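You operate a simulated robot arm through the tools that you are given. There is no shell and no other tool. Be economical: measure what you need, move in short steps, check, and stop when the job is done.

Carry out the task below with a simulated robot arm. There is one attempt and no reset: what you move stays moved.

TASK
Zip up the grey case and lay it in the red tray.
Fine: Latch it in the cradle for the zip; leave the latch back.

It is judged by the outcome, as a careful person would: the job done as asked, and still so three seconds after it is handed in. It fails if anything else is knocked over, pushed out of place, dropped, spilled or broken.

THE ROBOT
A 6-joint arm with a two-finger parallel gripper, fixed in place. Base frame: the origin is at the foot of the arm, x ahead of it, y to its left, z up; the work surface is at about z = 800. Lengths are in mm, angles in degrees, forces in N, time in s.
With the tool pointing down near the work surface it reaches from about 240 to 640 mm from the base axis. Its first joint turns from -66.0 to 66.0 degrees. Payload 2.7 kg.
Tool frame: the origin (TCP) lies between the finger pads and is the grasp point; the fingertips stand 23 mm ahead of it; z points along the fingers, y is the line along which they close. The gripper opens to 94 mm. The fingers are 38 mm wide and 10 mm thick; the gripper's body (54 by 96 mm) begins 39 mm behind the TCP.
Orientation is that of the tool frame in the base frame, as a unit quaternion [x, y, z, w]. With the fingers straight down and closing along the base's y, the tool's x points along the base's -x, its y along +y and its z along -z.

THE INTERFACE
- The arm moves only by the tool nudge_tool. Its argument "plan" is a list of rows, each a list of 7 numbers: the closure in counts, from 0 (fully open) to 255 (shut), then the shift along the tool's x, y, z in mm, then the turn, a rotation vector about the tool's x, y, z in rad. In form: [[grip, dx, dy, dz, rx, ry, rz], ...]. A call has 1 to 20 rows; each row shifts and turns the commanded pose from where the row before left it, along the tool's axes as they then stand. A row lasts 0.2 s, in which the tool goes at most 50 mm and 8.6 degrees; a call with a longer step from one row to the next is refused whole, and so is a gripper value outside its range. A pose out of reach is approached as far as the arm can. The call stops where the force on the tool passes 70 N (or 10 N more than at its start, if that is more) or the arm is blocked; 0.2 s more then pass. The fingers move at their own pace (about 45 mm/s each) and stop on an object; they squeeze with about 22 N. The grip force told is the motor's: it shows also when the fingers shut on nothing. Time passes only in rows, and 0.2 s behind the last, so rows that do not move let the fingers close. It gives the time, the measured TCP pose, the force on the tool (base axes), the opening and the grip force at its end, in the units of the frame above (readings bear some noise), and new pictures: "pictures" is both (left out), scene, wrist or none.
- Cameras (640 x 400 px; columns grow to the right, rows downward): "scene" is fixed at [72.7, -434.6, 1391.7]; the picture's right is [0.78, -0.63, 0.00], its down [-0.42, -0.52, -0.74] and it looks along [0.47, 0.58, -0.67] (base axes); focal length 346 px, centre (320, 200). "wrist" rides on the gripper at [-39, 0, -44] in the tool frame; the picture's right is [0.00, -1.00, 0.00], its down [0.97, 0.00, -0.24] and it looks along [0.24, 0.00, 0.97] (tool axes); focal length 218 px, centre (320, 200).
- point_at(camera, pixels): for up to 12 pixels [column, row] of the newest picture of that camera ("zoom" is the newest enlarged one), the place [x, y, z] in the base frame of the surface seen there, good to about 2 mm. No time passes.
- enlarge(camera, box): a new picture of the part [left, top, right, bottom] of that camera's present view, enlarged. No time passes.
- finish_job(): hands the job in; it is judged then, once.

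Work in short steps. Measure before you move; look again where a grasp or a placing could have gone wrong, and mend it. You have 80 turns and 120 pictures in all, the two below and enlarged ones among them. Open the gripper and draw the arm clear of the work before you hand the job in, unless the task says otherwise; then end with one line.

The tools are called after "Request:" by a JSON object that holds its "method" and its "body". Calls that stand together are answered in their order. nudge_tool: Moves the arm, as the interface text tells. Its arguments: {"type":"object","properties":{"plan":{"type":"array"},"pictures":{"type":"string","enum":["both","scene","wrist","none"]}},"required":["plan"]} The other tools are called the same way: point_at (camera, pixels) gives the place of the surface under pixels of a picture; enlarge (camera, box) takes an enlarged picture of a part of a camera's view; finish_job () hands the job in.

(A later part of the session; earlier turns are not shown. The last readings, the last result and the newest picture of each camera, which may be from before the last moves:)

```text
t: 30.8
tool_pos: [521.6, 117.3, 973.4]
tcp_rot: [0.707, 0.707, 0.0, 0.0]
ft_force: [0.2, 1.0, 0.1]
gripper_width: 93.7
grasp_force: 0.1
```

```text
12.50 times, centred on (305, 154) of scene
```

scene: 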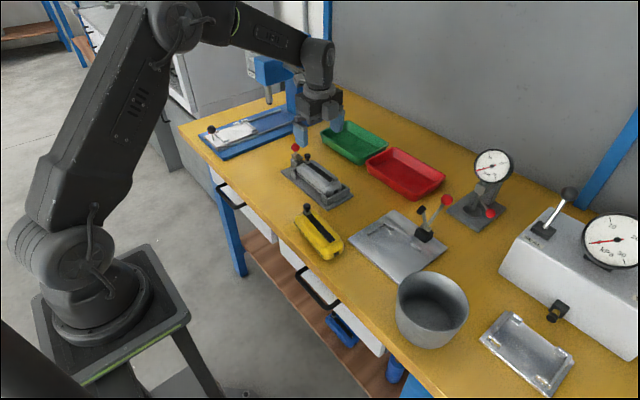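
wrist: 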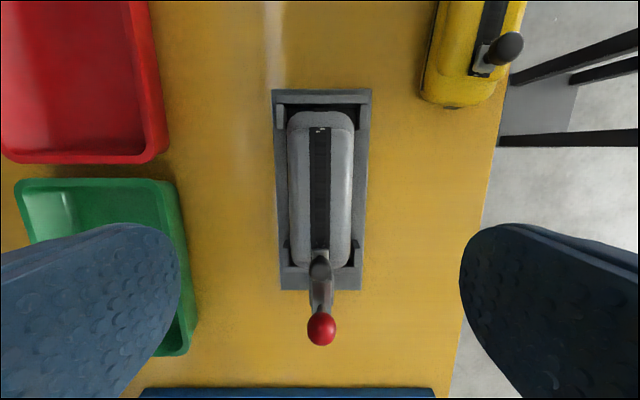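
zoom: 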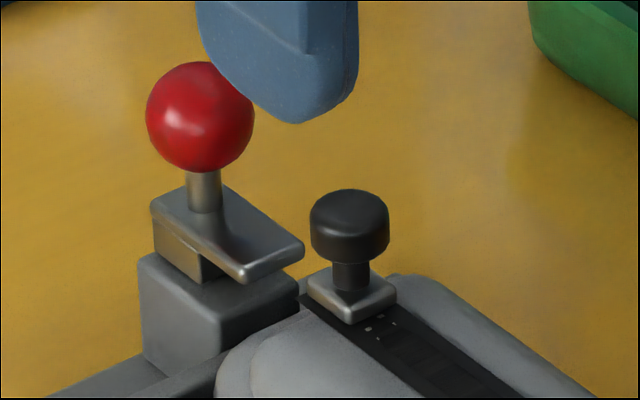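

The latch ball is at about (521.5,214,880). I'll move above it and lower the open fingers around it.

Request:
{"method": "nudge_tool", "body": {"plan": [[0, 35, 0, 0, 0, 0, 0], [0, 35, 0, 0, 0, 0, 0], [0, 27, 0, 0, 0, 0, 0], [0, 0, 0, 35, 0, 0, 0], [0, 0, 0, 30, 0, 0, 0], [0, 0, 0, 18, 0, 0, 0], [0, 0, 0, 9, 0, 0, 0], [0, 0, 0, 0, 0, 0, 0], [0, 0, 0, 0, 0, 0, 0]]}}

Request:
{"method": "enlarge", "body": {"camera": "scene", "box": [265, 120, 345, 180]}}

```text
t: 32.8
tool_pos: [520.1, 218.0, 879.2]
tcp_rot: [0.707, 0.707, 0.0, 0.0]
ft_force: [0.9, -0.5, -0.1]
gripper_width: 93.9
grasp_force: 0.1
```

scene: 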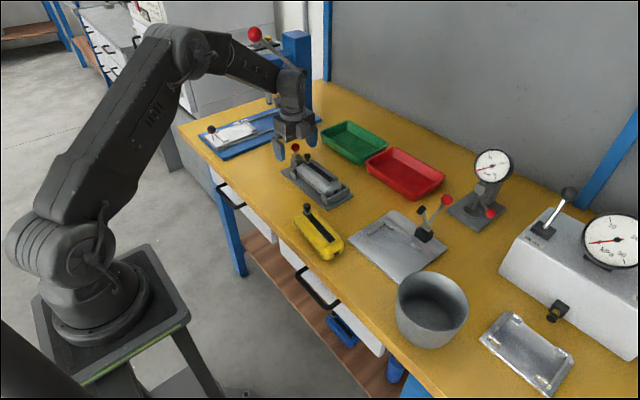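
wrist: 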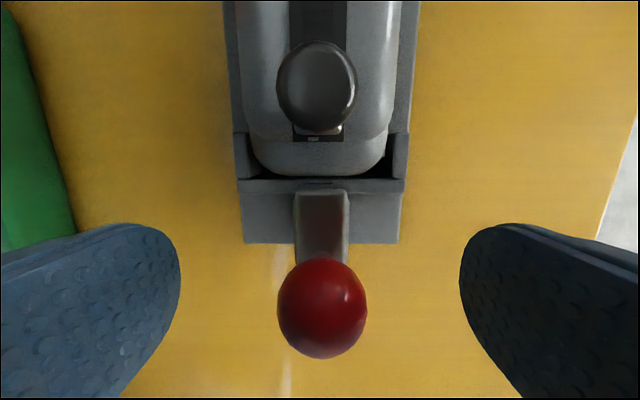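

```text
6.67 times, centred on (305, 150) of scene
```

zoom: 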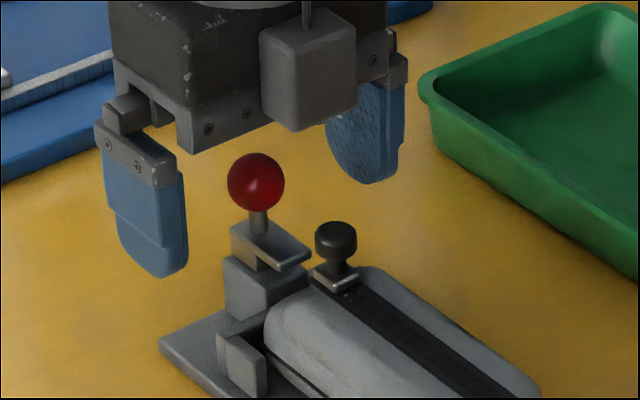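

The ball is between the fingers. I'll close on it and push gently toward −y.

Request:
{"method": "nudge_tool", "body": {"plan": [[255, 0, 0, 0, 0, 0, 0], [255, 0, 0, 0, 0, 0, 0], [255, 0, 0, 0, 0, 0, 0], [255, 0, 0, 0, 0, 0, 0], [255, 0, 0, 0, 0, 0, 0], [255, 0, 0, 0, 0, 0, 0], [255, -2, 0, 0, 0, 0, 0], [255, -2, 0, 0, 0, 0, 0], [255, -2, 0, 0, 0, 0, 0], [255, 0, 0, 0, 0, 0, 0]]}}

Request:
{"method": "enlarge", "body": {"camera": "scene", "box": [265, 120, 345, 180]}}

```text
t: 35.0
tool_pos: [520.0, 211.5, 878.7]
tcp_rot: [0.707, 0.707, 0.0, 0.0]
ft_force: [-8.4, -0.1, 0.4]
gripper_width: 23.0
grasp_force: 44.7
```

scene: 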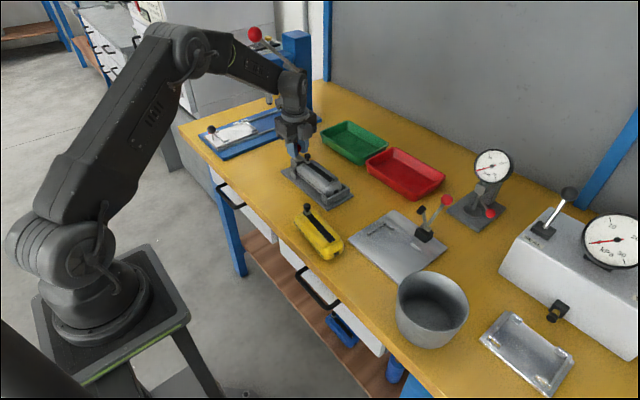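
wrist: 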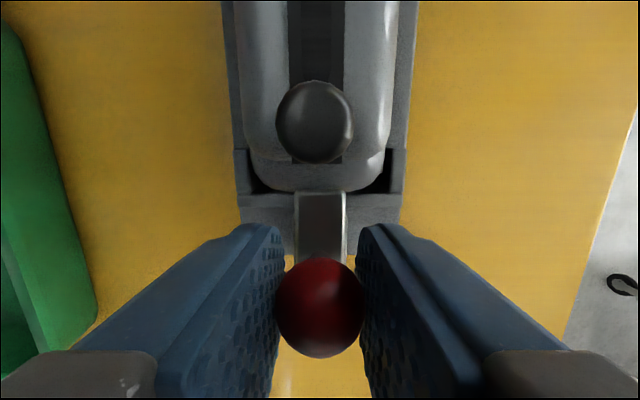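

```text
6.67 times, centred on (305, 150) of scene
```

zoom: 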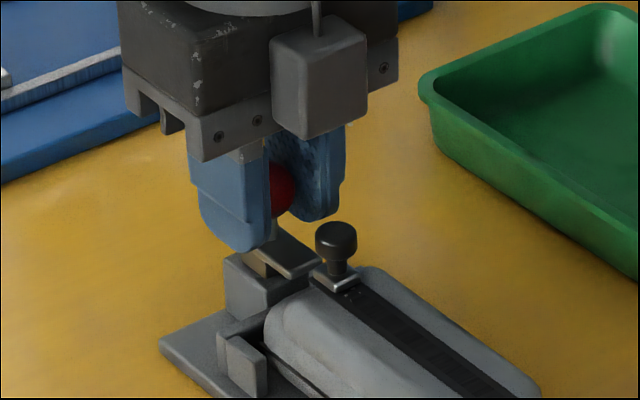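

The latch slides. I'll continue in small steps, watching force.

Request:
{"method": "nudge_tool", "body": {"plan": [[255, -2, 0.7, 0, 0, 0, 0], [255, -2, 0, 0, 0, 0, 0], [255, -2, 0, 0, 0, 0, 0], [255, 0, 0, 0, 0, 0, 0]], "pictures": "wrist"}}

Request:
{"method": "enlarge", "body": {"camera": "scene", "box": [265, 120, 345, 180]}}

```text
t: 36.0
tool_pos: [520.0, 205.6, 879.8]
tcp_rot: [0.708, 0.707, -0.001, -0.001]
ft_force: [-18.2, -0.6, -2.2]
gripper_width: 23.0
grasp_force: 44.6
```

wrist: 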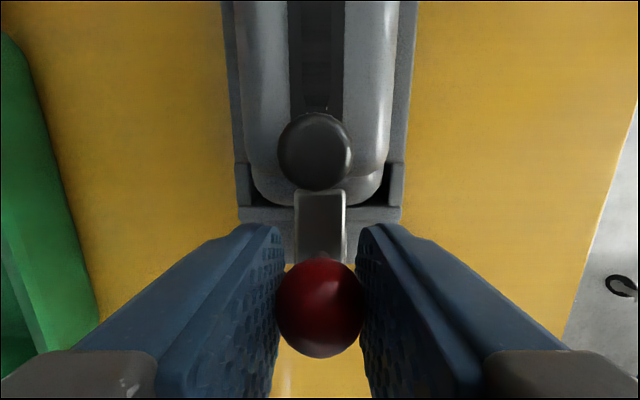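

```text
6.67 times, centred on (305, 150) of scene
```

zoom: 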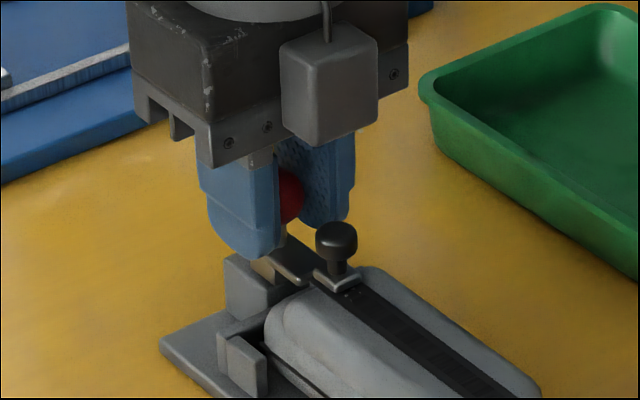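

The sideways force grew, so I'll correct x by −1.8 mm and continue.

Request:
{"method": "nudge_tool", "body": {"plan": [[255, 0, -1.5, 0, 0, 0, 0], [255, -2, 0, 0, 0, 0, 0], [255, -2, 0, 0, 0, 0, 0], [255, -1, 0, 0, 0, 0, 0], [255, 0, 0, 0, 0, 0, 0]], "pictures": "wrist"}}

Request:
{"method": "enlarge", "body": {"camera": "scene", "box": [265, 120, 345, 180]}}

```text
t: 37.2
tool_pos: [520.0, 202.3, 879.5]
tcp_rot: [0.707, 0.708, 0.002, 0.0]
ft_force: [5.7, 13.5, -17.3]
gripper_width: 22.6
grasp_force: 45.3
```

wrist: 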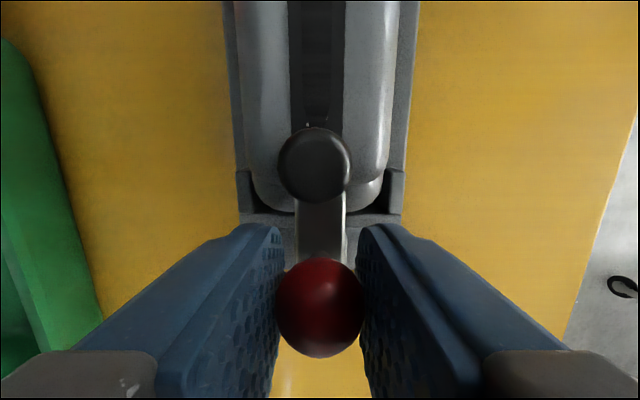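

```text
6.67 times, centred on (305, 150) of scene
```

zoom: 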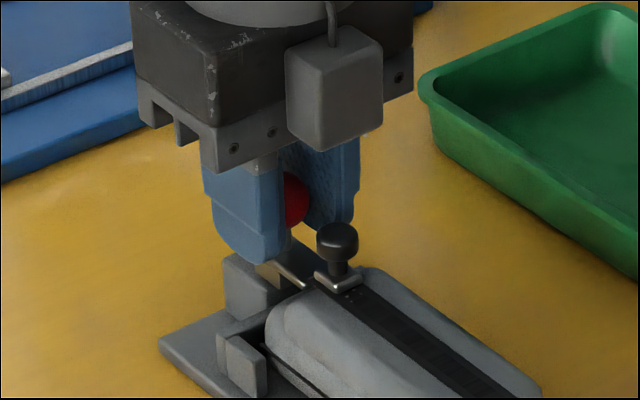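

Request:
{"method": "nudge_tool", "body": {"plan": [[255, -1, 0, 0, 0, 0, 0], [255, -1, 0, 0, 0, 0, 0], [255, 0, 0, 0, 0, 0, 0]], "pictures": "wrist"}}

Request:
{"method": "enlarge", "body": {"camera": "scene", "box": [285, 148, 325, 178]}}

```text
t: 38.0
tool_pos: [520.0, 201.1, 880.3]
tcp_rot: [0.706, 0.708, 0.001, 0.0]
ft_force: [8.5, 25.2, -18.6]
gripper_width: 22.8
grasp_force: 44.6
```

wrist: 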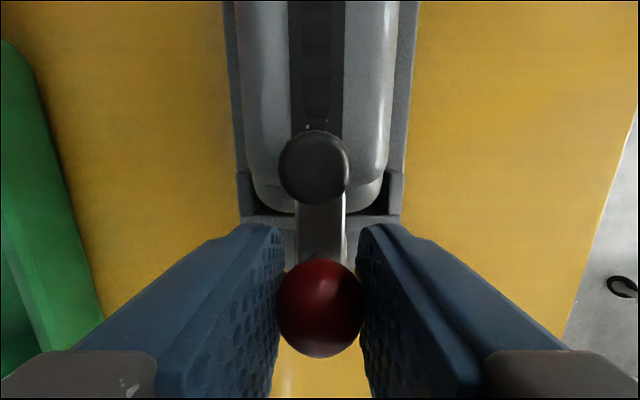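

```text
13.33 times, centred on (305, 163) of scene
```

zoom: 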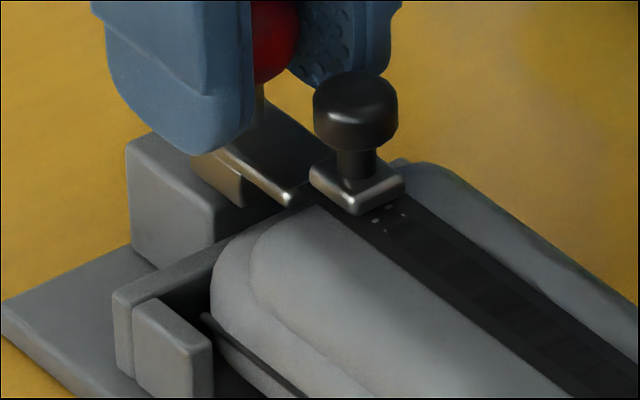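

The force rises, which suggests the end of travel. I'll release, rise and look.

Request:
{"method": "nudge_tool", "body": {"plan": [[255, 1.5, 0, 0, 0, 0, 0], [150, 0, 0, 0, 0, 0, 0], [0, 0, 0, 0, 0, 0, 0], [0, 0, 0, 0, 0, 0, 0], [0, 0, 0, 0, 0, 0, 0], [0, 0, 0, -30, 0, 0, 0], [0, -10, 0, -40, 0, 0, 0], [0, -20, 0, -20, 0, 0, 0], [0, -20, 0, 0, 0, 0, 0], [0, 0, 0, 0, 0, 0, 0]]}}

Request:
{"method": "enlarge", "body": {"camera": "scene", "box": [280, 135, 330, 175]}}

Request:
{"method": "enlarge", "body": {"camera": "wrist", "box": [220, 90, 420, 300]}}

```text
t: 40.2
tool_pos: [520.8, 149.7, 972.4]
tcp_rot: [0.707, 0.707, 0.0, 0.002]
ft_force: [0.4, -0.3, 0.2]
gripper_width: 93.9
grasp_force: 0.2
```

scene: 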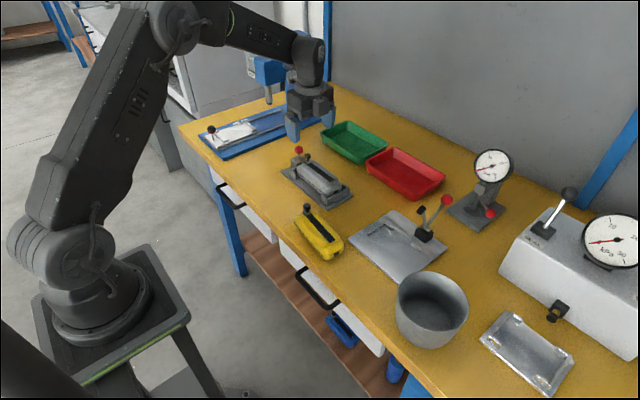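
wrist: 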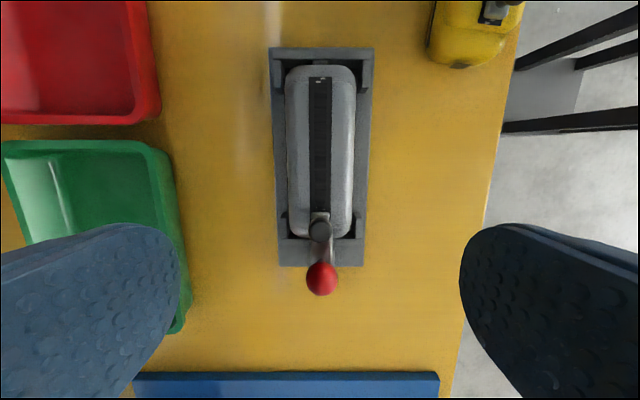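

```text
10.00 times, centred on (305, 155) of scene
```

zoom: 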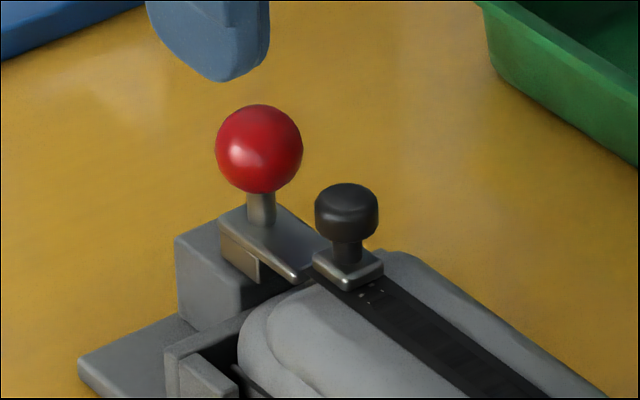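

```text
1.90 times, centred on (320, 195) of wrist
```

zoom: 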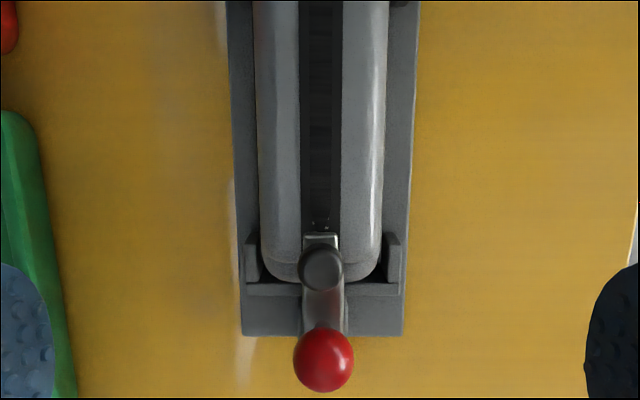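

The latch plate is now over the case's end. I'll measure the knob and ball.

Request:
{"method": "point_at", "body": {"camera": "wrist", "pixels": [[320, 230], [321, 236], [320, 214], [320, 75], [320, 84], [322, 255], [322, 278], [322, 70]]}}

Request:
{"method": "point_at", "body": {"camera": "zoom", "pixels": [[320, 236], [320, 255], [320, 285], [322, 300], [322, 360], [310, 190], [310, 222]]}}

```text
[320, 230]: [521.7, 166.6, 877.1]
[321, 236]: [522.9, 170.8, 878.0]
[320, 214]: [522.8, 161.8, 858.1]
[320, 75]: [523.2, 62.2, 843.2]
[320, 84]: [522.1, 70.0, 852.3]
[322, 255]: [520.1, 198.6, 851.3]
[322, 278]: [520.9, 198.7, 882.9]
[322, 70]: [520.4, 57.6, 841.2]
```

```text
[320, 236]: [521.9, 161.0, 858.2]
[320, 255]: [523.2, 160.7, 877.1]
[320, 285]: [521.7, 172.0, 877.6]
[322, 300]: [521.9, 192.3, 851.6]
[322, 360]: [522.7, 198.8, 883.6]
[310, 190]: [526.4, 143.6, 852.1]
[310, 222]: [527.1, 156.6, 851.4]
```

Knob centre is about (522,166.5), z 868–878. I'll grip it with the pads offset 6 mm toward −y to stay clear of the ball, with tips at z≈860.

Request:
{"method": "nudge_tool", "body": {"plan": [[0, 10.3, 1.2, 25, 0, 0, 0], [0, 0, 0, 30, 0, 0, 0], [0, 0, 0, 20, 0, 0, 0], [0, 0, 0, 14, 0, 0, 0], [255, 0, 0, 0, 0, 0, 0], [255, 0, 0, 0, 0, 0, 0], [255, 0, 0, 0, 0, 0, 0], [255, 0, 0, 0, 0, 0, 0], [255, 0, 0, 0, 0, 0, 0], [255, 0, 0, 0, 0, 0, 0], [255, 0, 0, 0, 0, 0, 0]]}}

```text
t: 42.6
tool_pos: [521.2, 158.8, 881.4]
tcp_rot: [0.707, 0.707, 0.0, 0.0]
ft_force: [0.1, 0.4, -0.1]
gripper_width: 15.4
grasp_force: 22.0
```

scene: 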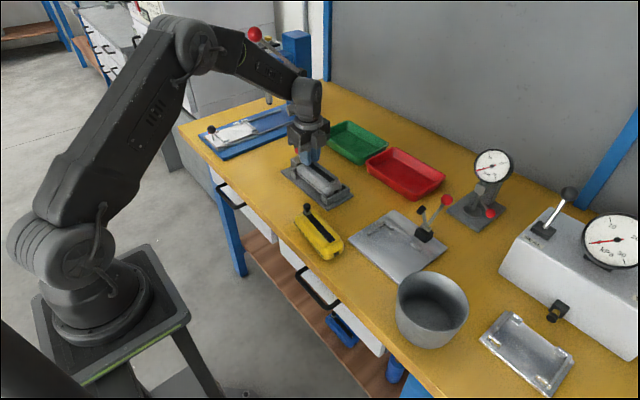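
wrist: 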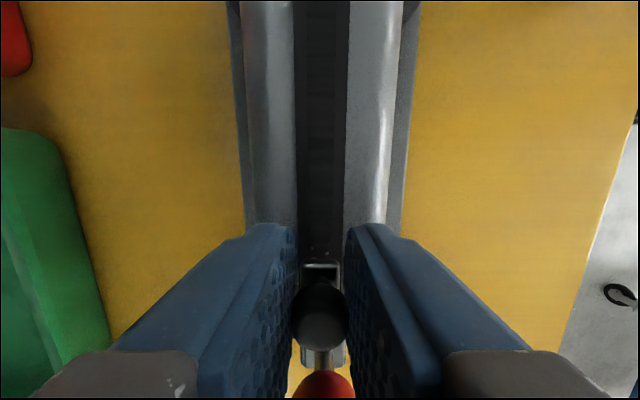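

Knob gripped (15.4 mm). I'll pull the zip toward −y in small steps.

Request:
{"method": "nudge_tool", "body": {"plan": [[255, -2, 0, 0, 0, 0, 0], [255, -3, 0, 0, 0, 0, 0], [255, -3, 0, 0, 0, 0, 0], [255, -3, 0, 0, 0, 0, 0], [255, -3, 0, 0, 0, 0, 0], [255, -3, 0, 0, 0, 0, 0], [255, -3, 0, 0, 0, 0, 0]]}}

Request:
{"method": "enlarge", "body": {"camera": "scene", "box": [270, 130, 360, 210]}}

```text
t: 44.2
tool_pos: [519.6, 139.2, 881.3]
tcp_rot: [0.707, 0.707, 0.0, -0.001]
ft_force: [0.5, 1.3, -0.7]
gripper_width: 15.2
grasp_force: 22.3
```

scene: 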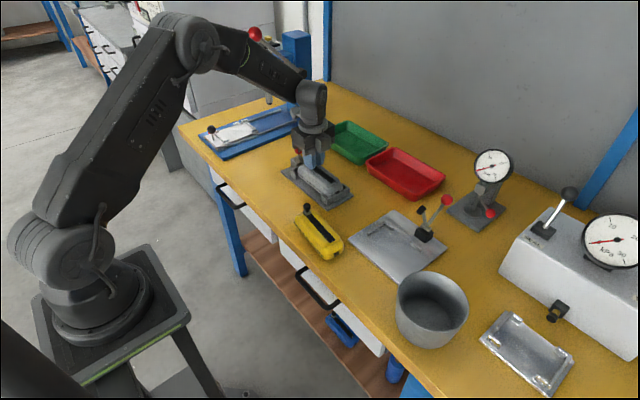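
wrist: 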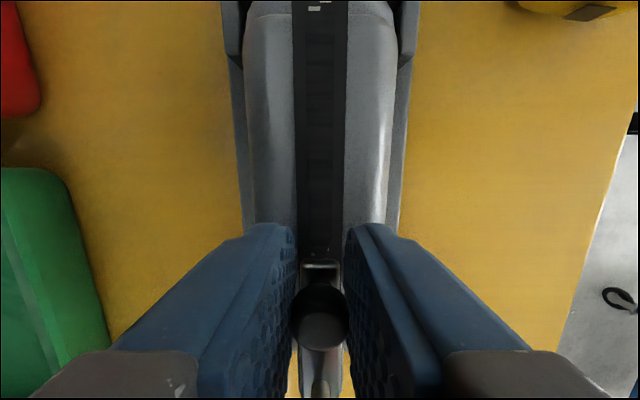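

```text
5.00 times, centred on (315, 170) of scene
```

zoom: 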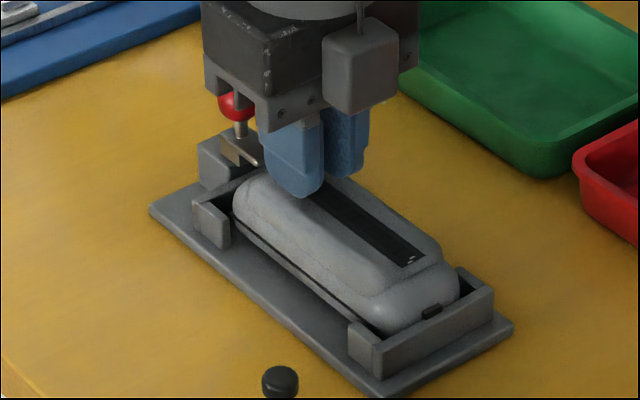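

Request:
{"method": "point_at", "body": {"camera": "wrist", "pixels": [[314, 9], [320, 266], [320, 300], [319, 345], [318, 370], [318, 390], [250, 8], [245, 30]]}}

Request:
{"method": "enlarge", "body": {"camera": "scene", "box": [285, 150, 335, 190]}}

Request:
{"method": "point_at", "body": {"camera": "scene", "pixels": [[338, 198], [333, 188], [336, 182], [343, 192], [297, 160], [330, 200]]}}

```text
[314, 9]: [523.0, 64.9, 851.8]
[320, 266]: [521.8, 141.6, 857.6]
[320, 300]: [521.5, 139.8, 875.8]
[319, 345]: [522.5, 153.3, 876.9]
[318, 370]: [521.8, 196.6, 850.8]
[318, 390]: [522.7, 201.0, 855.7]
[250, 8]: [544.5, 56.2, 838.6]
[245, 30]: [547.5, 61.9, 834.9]
```

```text
10.00 times, centred on (310, 170) of scene
```

zoom: 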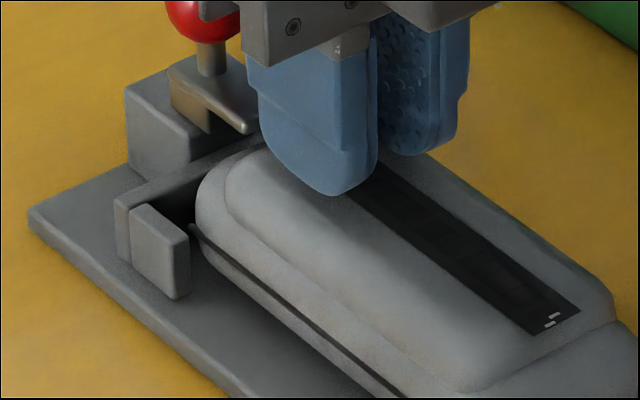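

```text
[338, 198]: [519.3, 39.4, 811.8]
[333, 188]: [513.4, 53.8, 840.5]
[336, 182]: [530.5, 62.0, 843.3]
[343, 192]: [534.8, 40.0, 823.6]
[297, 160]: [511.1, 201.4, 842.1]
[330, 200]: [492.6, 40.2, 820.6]
```

The slider moved about 15 mm relative to the case, and the case settled about 4 mm against the −y wall. That leaves little overlap under the latch, so I'll release the knob and check whether the latch goes further in.

Request:
{"method": "nudge_tool", "body": {"plan": [[0, 0, 0, 0, 0, 0, 0], [0, 0, 0, 0, 0, 0, 0], [0, 0, 0, -25, 0, 0, 0], [0, 20, -1, -20, 0, 0, 0], [0, 25, 0, 0, 0, 0, 0], [0, 18, 0, 0, 0, 0, 0], [0, 0, 0, 25, 0, 0, 0], [0, 0, 0, 22, 0, 0, 0], [255, 0, 0, 0, 0, 0, 0], [255, 0, 0, 0, 0, 0, 0], [255, 0, 0, 0, 0, 0, 0], [255, 0, 0, 0, 0, 0, 0], [255, 0, 0, 0, 0, 0, 0], [255, 0, 0, 0, 0, 0, 0]]}}

```text
t: 47.2
tool_pos: [520.2, 203.6, 879.3]
tcp_rot: [0.707, 0.707, 0.0, 0.0]
ft_force: [-0.5, 0.0, -1.0]
gripper_width: 22.8
grasp_force: 44.9
```

scene: 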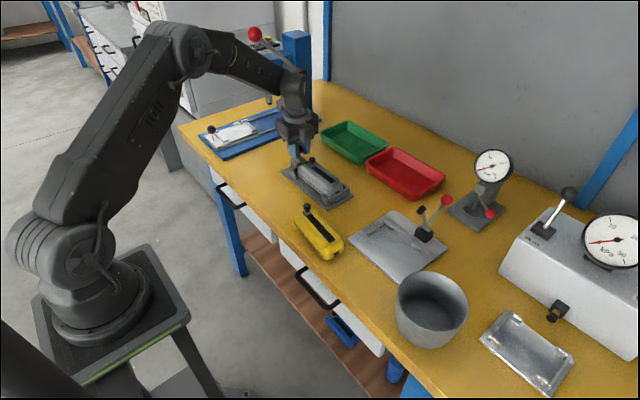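
wrist: 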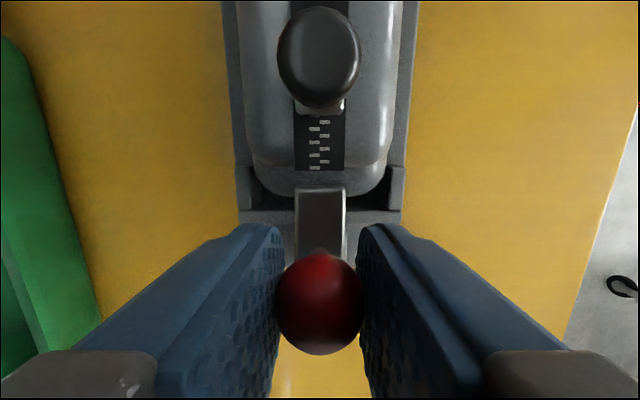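

Zipped teeth show behind the slider, but the plate barely overlaps the case end. I'll push the latch further.

Request:
{"method": "nudge_tool", "body": {"plan": [[255, -2, 0, 0, 0, 0, 0], [255, -2, 0, 0, 0, 0, 0], [255, -2, 0, 0, 0, 0, 0], [255, 0, 0, 0, 0, 0, 0]], "pictures": "wrist"}}

```text
t: 48.2
tool_pos: [520.9, 202.1, 879.2]
tcp_rot: [0.706, 0.708, 0.003, 0.0]
ft_force: [7.1, 32.0, -5.8]
gripper_width: 22.9
grasp_force: 44.9
```

wrist: 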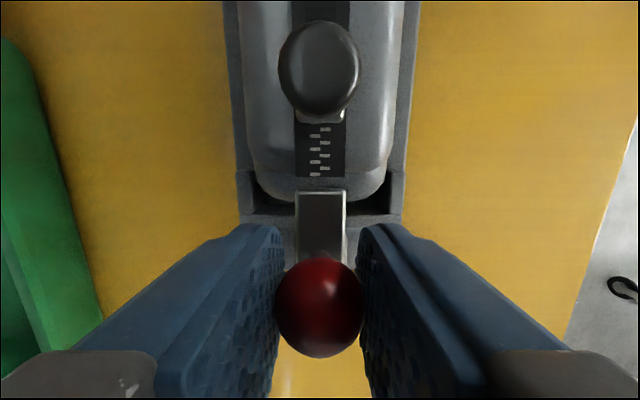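

Same stop position as before, so the latch is fully home at its hard stop. I'll release and go back to the zip knob.

Request:
{"method": "nudge_tool", "body": {"plan": [[255, 3, 0, 0, 0, 0, 0], [0, 0, 0, 0, 0, 0, 0], [0, 0, 0, 0, 0, 0, 0], [0, 0, 0, 0, 0, 0, 0], [0, 0, 0, -30, 0, 0, 0], [0, -20, 0, -18, 0, 0, 0], [0, -25, 0, 0, 0, 0, 0], [0, -17, 1, 0, 0, 0, 0], [0, 0, 0, 0, 0, 0, 0]], "pictures": "wrist"}}

Request:
{"method": "enlarge", "body": {"camera": "scene", "box": [280, 135, 350, 205]}}

```text
t: 50.2
tool_pos: [520.6, 139.4, 926.4]
tcp_rot: [0.707, 0.707, 0.0, 0.0]
ft_force: [-0.7, 0.7, -0.1]
gripper_width: 93.8
grasp_force: 0.1
```

wrist: 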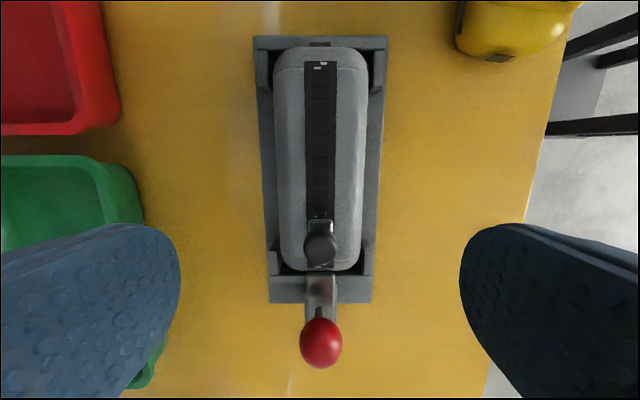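

```text
5.71 times, centred on (315, 170) of scene
```

zoom: 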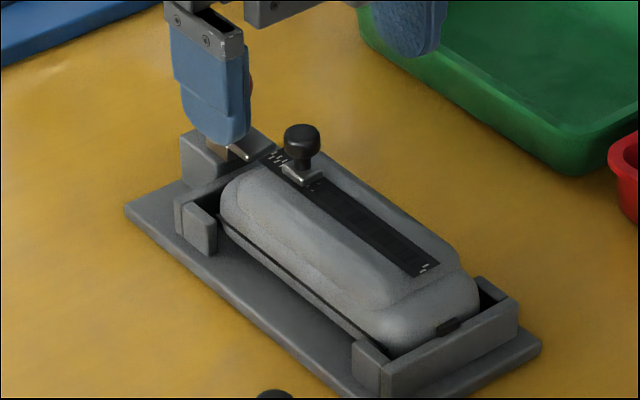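

Request:
{"method": "point_at", "body": {"camera": "wrist", "pixels": [[320, 43], [320, 47], [320, 52], [300, 41], [300, 48], [300, 52], [320, 66], [322, 268], [335, 268], [322, 275], [322, 281], [345, 270]]}}

Request:
{"method": "enlarge", "body": {"camera": "wrist", "box": [240, 20, 400, 130]}}

Request:
{"method": "enlarge", "body": {"camera": "wrist", "box": [260, 200, 390, 310]}}

```text
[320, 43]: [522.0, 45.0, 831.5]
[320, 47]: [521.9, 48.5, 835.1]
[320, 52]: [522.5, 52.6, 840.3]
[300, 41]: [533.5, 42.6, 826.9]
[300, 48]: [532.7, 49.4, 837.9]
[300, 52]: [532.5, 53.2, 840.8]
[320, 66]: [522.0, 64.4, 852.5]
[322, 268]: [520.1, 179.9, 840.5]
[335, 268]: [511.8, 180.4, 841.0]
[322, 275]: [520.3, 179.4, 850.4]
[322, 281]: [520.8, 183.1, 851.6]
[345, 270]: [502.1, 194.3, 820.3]
```

```text
3.64 times, centred on (320, 75) of wrist
```

zoom: 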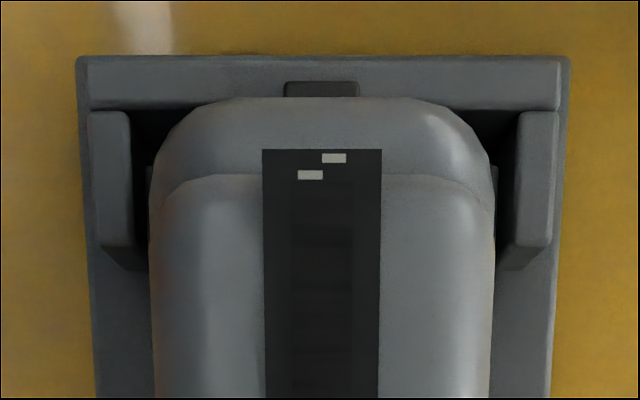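

```text
3.64 times, centred on (325, 255) of wrist
```

zoom: 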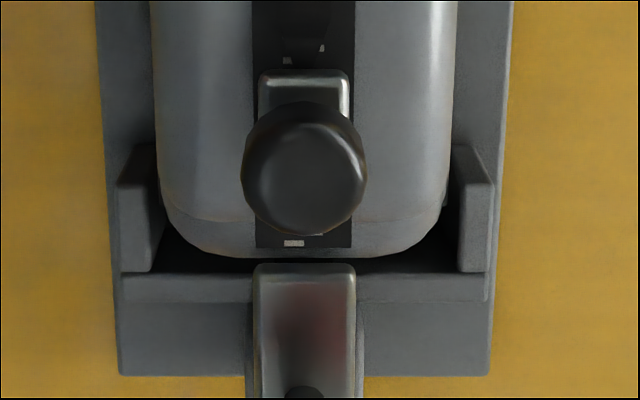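

The latch is home and the case rests against the −y wall, which takes the zip load. I'll regrip the knob and pull on to the end of the track.

Request:
{"method": "nudge_tool", "body": {"plan": [[0, 0, 0, 25, 0, 0, 0], [0, 1, 0, 19, 0, 0, 0], [255, 0, 0, 0, 0, 0, 0], [255, 0, 0, 0, 0, 0, 0], [255, 0, 0, 0, 0, 0, 0], [255, 0, 0, 0, 0, 0, 0], [255, 0, 0, 0, 0, 0, 0], [255, 0, 0, 0, 0, 0, 0], [255, -2, 0, 0, 0, 0, 0], [255, -3, 0, 0, 0, 0, 0], [255, -3, 0, 0, 0, 0, 0], [255, -3, 0, 0, 0, 0, 0], [255, -3, 0, 0, 0, 0, 0], [255, -3, 0, 0, 0, 0, 0], [255, -3, 0, 0, 0, 0, 0], [255, -3, 0, 0, 0, 0, 0]]}}

Request:
{"method": "enlarge", "body": {"camera": "scene", "box": [280, 135, 350, 205]}}

```text
t: 53.6
tool_pos: [520.4, 115.6, 884.7]
tcp_rot: [0.707, 0.707, 0.0, -0.001]
ft_force: [-0.1, 1.1, 0.2]
gripper_width: 15.3
grasp_force: 21.9
```

scene: 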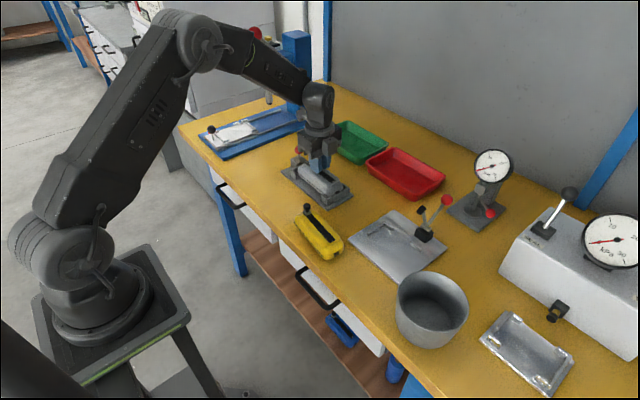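
wrist: 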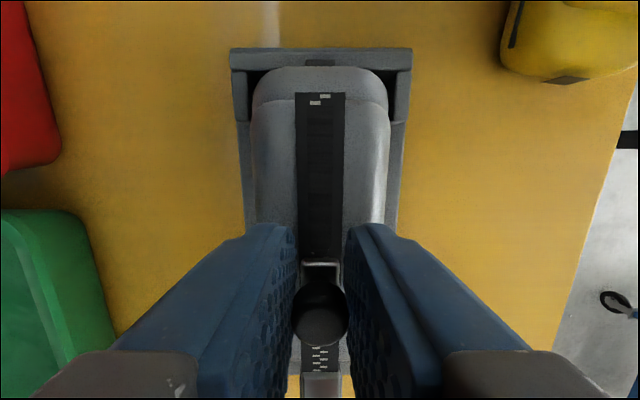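

```text
5.71 times, centred on (315, 170) of scene
```

zoom: 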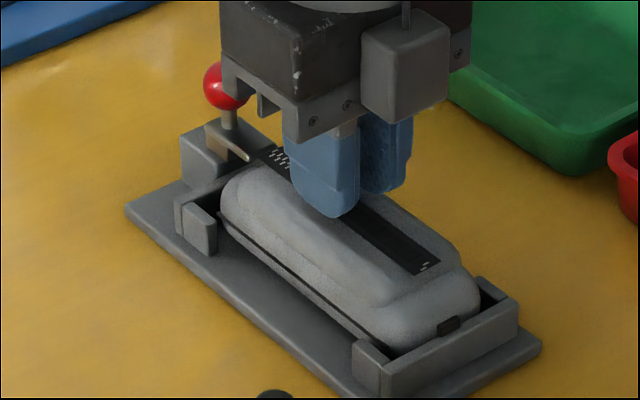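

It's zipping smoothly. I'll continue.

Request:
{"method": "nudge_tool", "body": {"plan": [[255, -3, 0, 0, 0, 0, 0], [255, -3, 0, 0, 0, 0, 0], [255, -3, 0, 0, 0, 0, 0], [255, -3, 0, 0, 0, 0, 0], [255, -3, 0, 0, 0, 0, 0], [255, -3, 0, 0, 0, 0, 0], [255, -3, 0, 0, 0, 0, 0], [255, -3, 0, 0, 0, 0, 0], [255, -3, 0, 0, 0, 0, 0], [255, -3, 0, 0, 0, 0, 0], [255, -3, 0, 0, 0, 0, 0], [255, -3, 0, 0, 0, 0, 0], [255, -3, 0, 0, 0, 0, 0]]}}

```text
t: 56.4
tool_pos: [520.5, 76.2, 883.2]
tcp_rot: [0.706, 0.708, 0.0, -0.001]
ft_force: [0.5, -0.2, -0.8]
gripper_width: 15.1
grasp_force: 21.7
```

scene: 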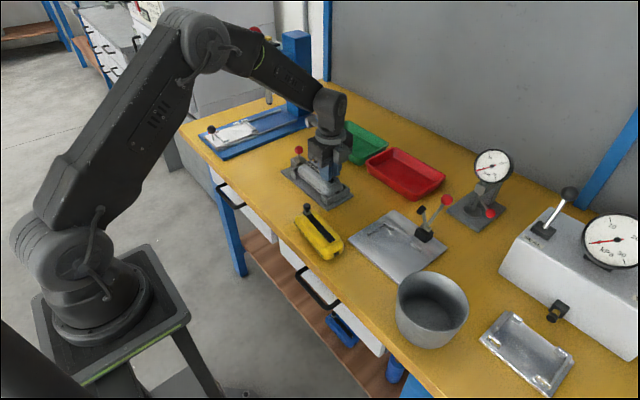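
wrist: 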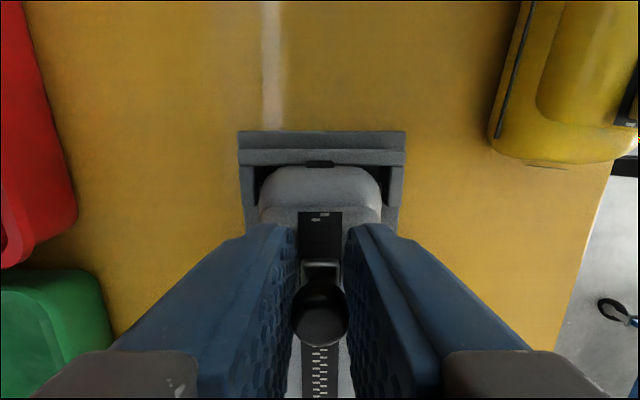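

About 14 mm of track is left. I'll pull in 2 mm steps until it stops.

Request:
{"method": "nudge_tool", "body": {"plan": [[255, -2, 0, 0, 0, 0, 0], [255, -2, 0, 0, 0, 0, 0], [255, -2, 0, 0, 0, 0, 0], [255, -2, 0, 0, 0, 0, 0], [255, -2, 0, 0, 0, 0, 0], [255, 0, 0, 0, 0, 0, 0]], "pictures": "wrist"}}

```text
t: 57.8
tool_pos: [520.3, 65.3, 882.1]
tcp_rot: [0.707, 0.707, 0.0, 0.0]
ft_force: [0.5, -0.2, 0.1]
gripper_width: 15.4
grasp_force: 22.2
```

wrist: 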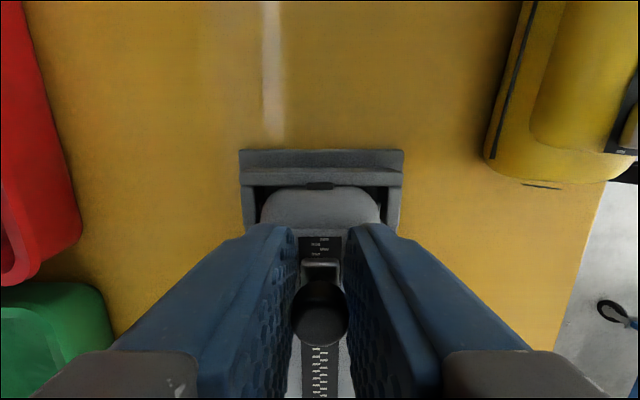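

Request:
{"method": "nudge_tool", "body": {"plan": [[255, -1.5, 0, 0, 0, 0, 0], [255, -1.5, 0, 0, 0, 0, 0], [255, -1.5, 0, 0, 0, 0, 0], [255, 0, 0, 0, 0, 0, 0]], "pictures": "wrist"}}

Request:
{"method": "enlarge", "body": {"camera": "wrist", "box": [240, 140, 410, 300]}}

```text
t: 58.8
tool_pos: [521.4, 62.3, 884.2]
tcp_rot: [0.707, 0.707, 0.0, 0.0]
ft_force: [-0.2, -0.1, 0.0]
gripper_width: 15.6
grasp_force: 22.7
```

wrist: 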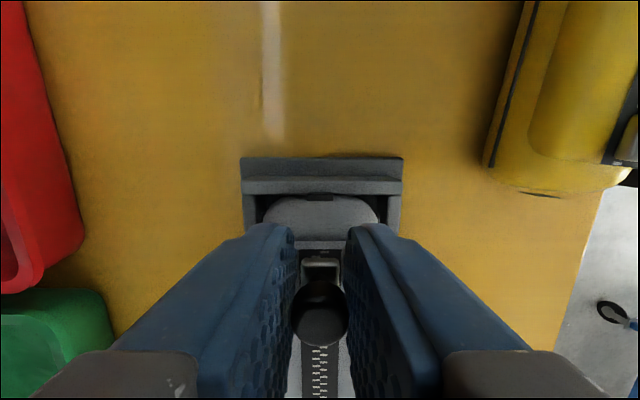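

```text
2.50 times, centred on (325, 220) of wrist
```

zoom: 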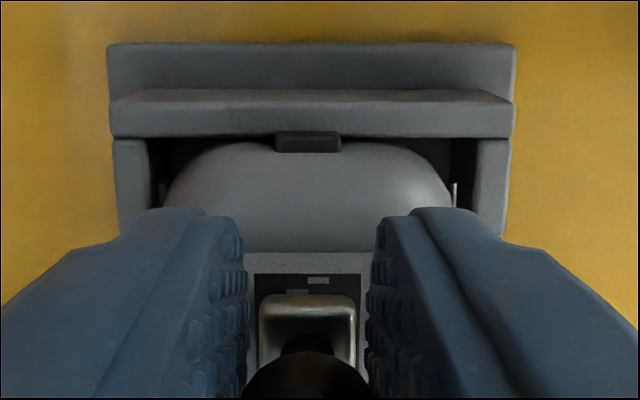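

A few millimetres of track remain, so I'll keep going until it stops.

Request:
{"method": "nudge_tool", "body": {"plan": [[255, -1.5, 0, 0, 0, 0, 0], [255, -1.5, 0, 0, 0, 0, 0], [255, -1.5, 0, 0, 0, 0, 0], [255, 0, 0, 0, 0, 0, 0]], "pictures": "wrist"}}

Request:
{"method": "enlarge", "body": {"camera": "wrist", "box": [240, 140, 410, 300]}}

```text
t: 59.8
tool_pos: [521.0, 60.5, 882.7]
tcp_rot: [0.707, 0.708, 0.002, 0.0]
ft_force: [0.6, 15.8, 1.8]
gripper_width: 15.1
grasp_force: 22.7
```

wrist: 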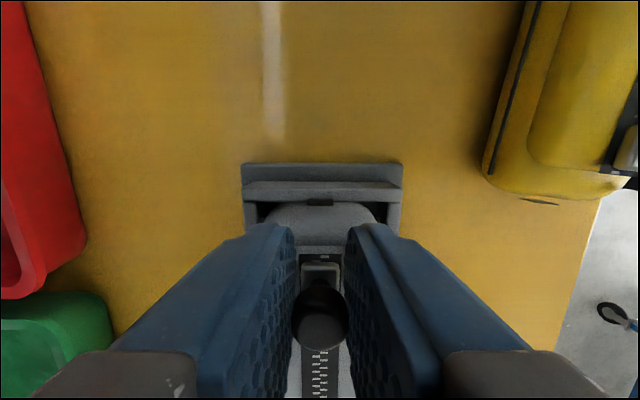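

```text
2.50 times, centred on (325, 220) of wrist
```

zoom: 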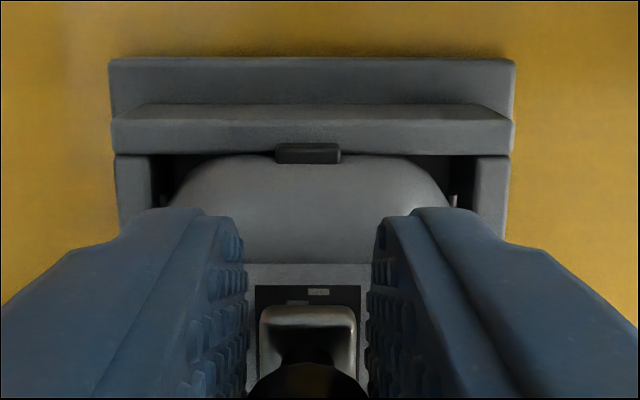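

Request:
{"method": "nudge_tool", "body": {"plan": [[255, -1, 0, 0, 0, 0, 0], [255, -1, 0, 0, 0, 0, 0], [255, 0, 0, 0, 0, 0, 0]], "pictures": "none"}}

Request:
{"method": "enlarge", "body": {"camera": "wrist", "box": [240, 140, 410, 300]}}

Request:
{"method": "enlarge", "body": {"camera": "scene", "box": [280, 135, 360, 205]}}

```text
t: 60.6
tool_pos: [521.4, 56.8, 882.3]
tcp_rot: [0.708, 0.707, 0.001, 0.001]
ft_force: [2.6, 15.0, 2.0]
gripper_width: 15.1
grasp_force: 22.0
```

```text
2.50 times, centred on (325, 220) of wrist
```

zoom: 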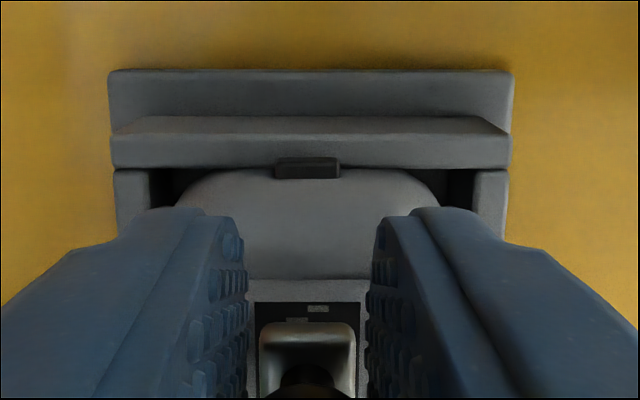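

```text
5.71 times, centred on (320, 170) of scene
```

zoom: 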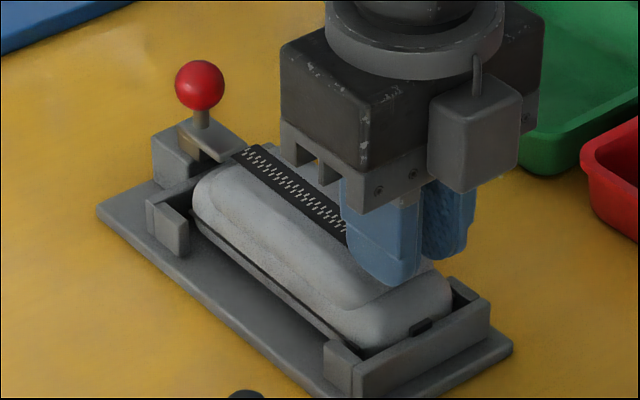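

The fingers slipped on the knob, so the slider is at its end stop. I'll release, rise and verify.

Request:
{"method": "nudge_tool", "body": {"plan": [[0, 2, 0, 0, 0, 0, 0], [0, 0, 0, 0, 0, 0, 0], [0, 0, 0, 0, 0, 0, 0], [0, 0, 0, -30, 0, 0, 0], [0, 25, 0, -30, 0, 0, 0], [0, 30, 0, -20, 0, 0, 0], [0, 20, 0, 0, 0, 0, 0], [0, 0, 0, 0, 0, 0, 0]], "pictures": "wrist"}}

Request:
{"method": "enlarge", "body": {"camera": "wrist", "box": [230, 40, 410, 310]}}

Request:
{"method": "enlarge", "body": {"camera": "scene", "box": [280, 135, 360, 205]}}

```text
t: 62.4
tool_pos: [520.1, 132.9, 964.9]
tcp_rot: [0.707, 0.707, 0.0, 0.0]
ft_force: [0.8, 0.5, -0.2]
gripper_width: 93.9
grasp_force: 0.1
```

wrist: 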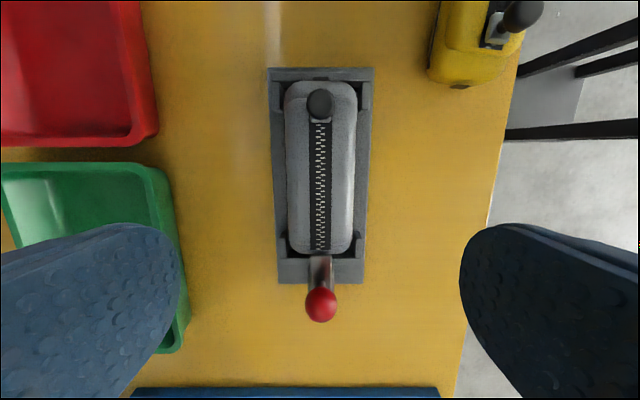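

```text
1.48 times, centred on (320, 175) of wrist
```

zoom: 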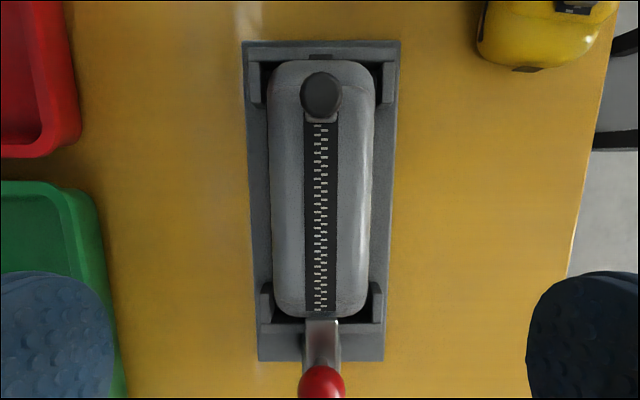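

```text
5.71 times, centred on (320, 170) of scene
```

zoom: 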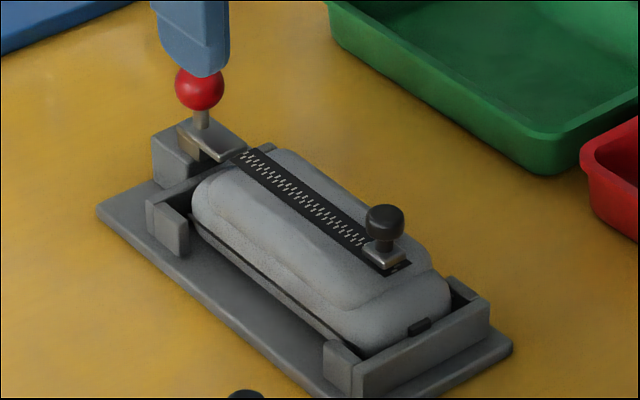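

The zip is closed along its whole length. Now I'll grip the latch ball and draw it back toward +y.

Request:
{"method": "nudge_tool", "body": {"plan": [[0, 35, 0, 0, 0, 0, 0], [0, 35, 0, 0, 0, 0, 0], [0, 0, 0, 35, 0, 0, 0], [0, 0, 0, 30, 0, 0, 0], [0, 0, 0, 20, 0, 0, 0], [255, 0, 0, 0, 0, 0, 0], [255, 0, 0, 0, 0, 0, 0], [255, 0, 0, 0, 0, 0, 0], [255, 0, 0, 0, 0, 0, 0], [255, 0, 0, 0, 0, 0, 0], [255, 0, 0, 0, 0, 0, 0], [255, 2, 0, 0, 0, 0, 0], [255, 3, 0, 0, 0, 0, 0], [255, 3, 0, 0, 0, 0, 0], [255, 3, 0, 0, 0, 0, 0], [255, 2, 0, 0, 0, 0, 0], [255, 0, 0, 0, 0, 0, 0]], "pictures": "wrist"}}

```text
t: 66.0
tool_pos: [519.4, 216.9, 880.2]
tcp_rot: [0.707, 0.707, -0.001, 0.0]
ft_force: [-22.3, 1.8, 11.2]
gripper_width: 22.9
grasp_force: 44.8
```

wrist: 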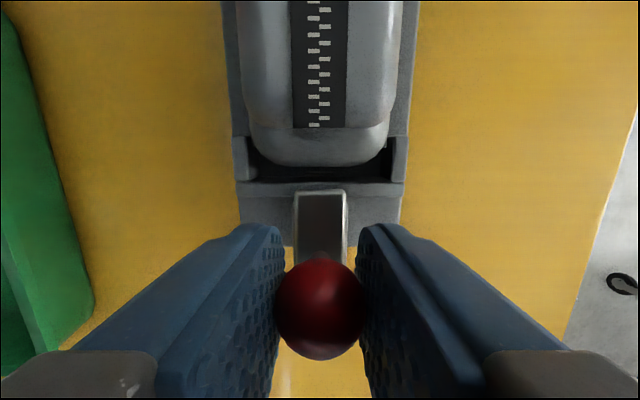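

Nearly back to the start position. I'll pull to the back stop, easing the sideways load.

Request:
{"method": "nudge_tool", "body": {"plan": [[255, 1, -1.5, 0, 0, 0, 0], [255, 1, 0, 0, 0, 0, 0], [255, 1, 0, 0, 0, 0, 0], [255, 0, 0, 0, 0, 0, 0]], "pictures": "none"}}

```text
t: 67.0
tool_pos: [519.4, 219.1, 878.4]
tcp_rot: [0.707, 0.708, 0.0, 0.001]
ft_force: [-4.5, -5.9, 6.8]
gripper_width: 22.5
grasp_force: 44.9
```

The latch is at its back stop. I'll release and rise; I also need to turn the tool 180° so the camera box clears the knob when I grasp the case.

Request:
{"method": "nudge_tool", "body": {"plan": [[255, -1.5, 0, 0, 0, 0, 0], [0, 0, 0, 0, 0, 0, 0], [0, 0, 0, 0, 0, 0, 0], [0, 0, 0, 0, 0, 0, 0], [0, 0, 0, -35, 0, 0, 0], [0, -20, 0, -40, 0, 0, 0], [0, -40, 0, -20, 0, 0, 0], [0, -42, 2, 0, 0, 0, 0], [0, 0, 0, 0, 0, 0, -0.1428], [0, 0, 0, 0, 0, 0, -0.1428], [0, 0, 0, 0, 0, 0, -0.1428], [0, 0, 0, 0, 0, 0, -0.1428], [0, 0, 0, 0, 0, 0, -0.1428], [0, 0, 0, 0, 0, 0, -0.1428], [0, 0, 0, 0, 0, 0, -0.1428], [0, 0, 0, 0, 0, 0, -0.1428], [0, 0, 0, 0, 0, 0, -0.1428], [0, 0, 0, 0, 0, 0, -0.1428], [0, 0, 0, 0, 0, 0, -0.1428], [0, 0, 0, 0, 0, 0, 0]], "pictures": "none"}}

Request:
{"method": "nudge_tool", "body": {"plan": [[0, 0, 0, 0, 0, 0, -0.1428], [0, 0, 0, 0, 0, 0, -0.1428], [0, 0, 0, 0, 0, 0, -0.1428], [0, 0, 0, 0, 0, 0, -0.1428], [0, 0, 0, 0, 0, 0, -0.1428], [0, 0, 0, 0, 0, 0, -0.1428], [0, 0, 0, 0, 0, 0, -0.1428], [0, 0, 0, 0, 0, 0, -0.1428], [0, 0, 0, 0, 0, 0, -0.1428], [0, 0, 0, 0, 0, 0, -0.1428], [0, 0, 0, 0, 0, 0, -0.1428], [0, 0, 0, 0, 0, 0, 0]]}}

Request:
{"method": "enlarge", "body": {"camera": "wrist", "box": [230, 90, 410, 310]}}

Request:
{"method": "enlarge", "body": {"camera": "scene", "box": [280, 135, 360, 205]}}

```text
t: 71.2
tool_pos: [521.9, 116.9, 972.8]
tcp_rot: [-0.001, 1.0, 0.0, 0.0]
ft_force: [-0.1, 0.7, 0.0]
gripper_width: 94.0
grasp_force: 0.0
```

```text
t: 73.8
tool_pos: [521.0, 116.5, 974.4]
tcp_rot: [0.708, -0.706, 0.0, 0.0]
ft_force: [-0.8, 0.0, 0.7]
gripper_width: 93.9
grasp_force: 0.1
```

scene: 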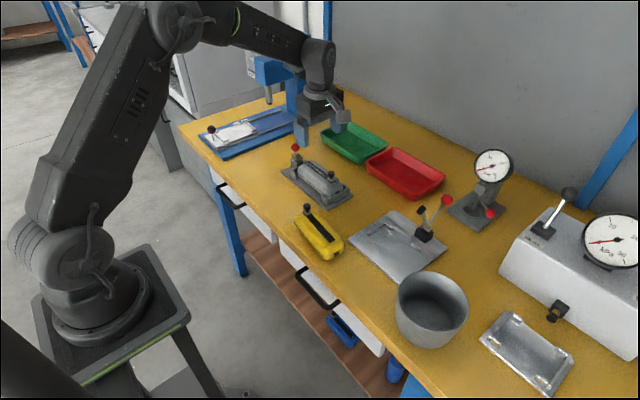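
wrist: 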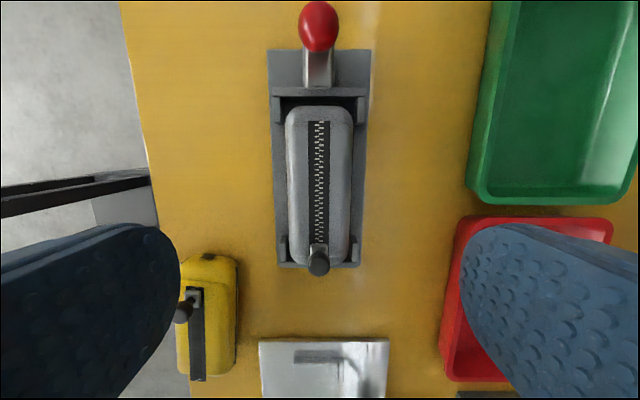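

```text
1.82 times, centred on (320, 200) of wrist
```

zoom: 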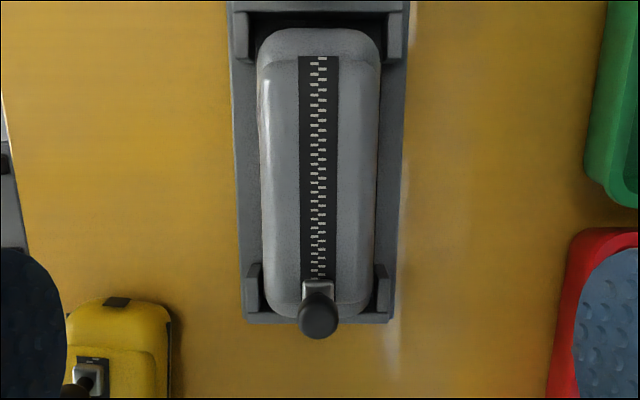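

```text
5.71 times, centred on (320, 170) of scene
```

zoom: 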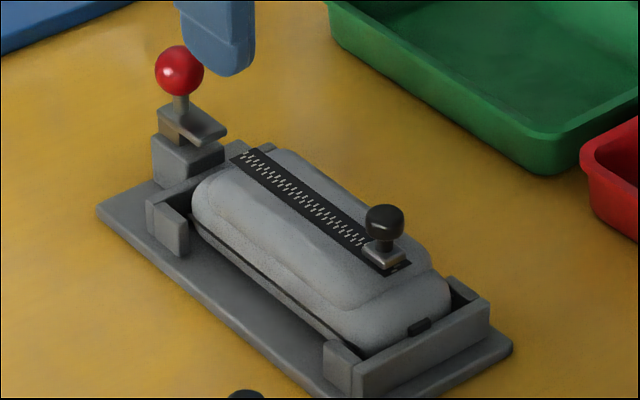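

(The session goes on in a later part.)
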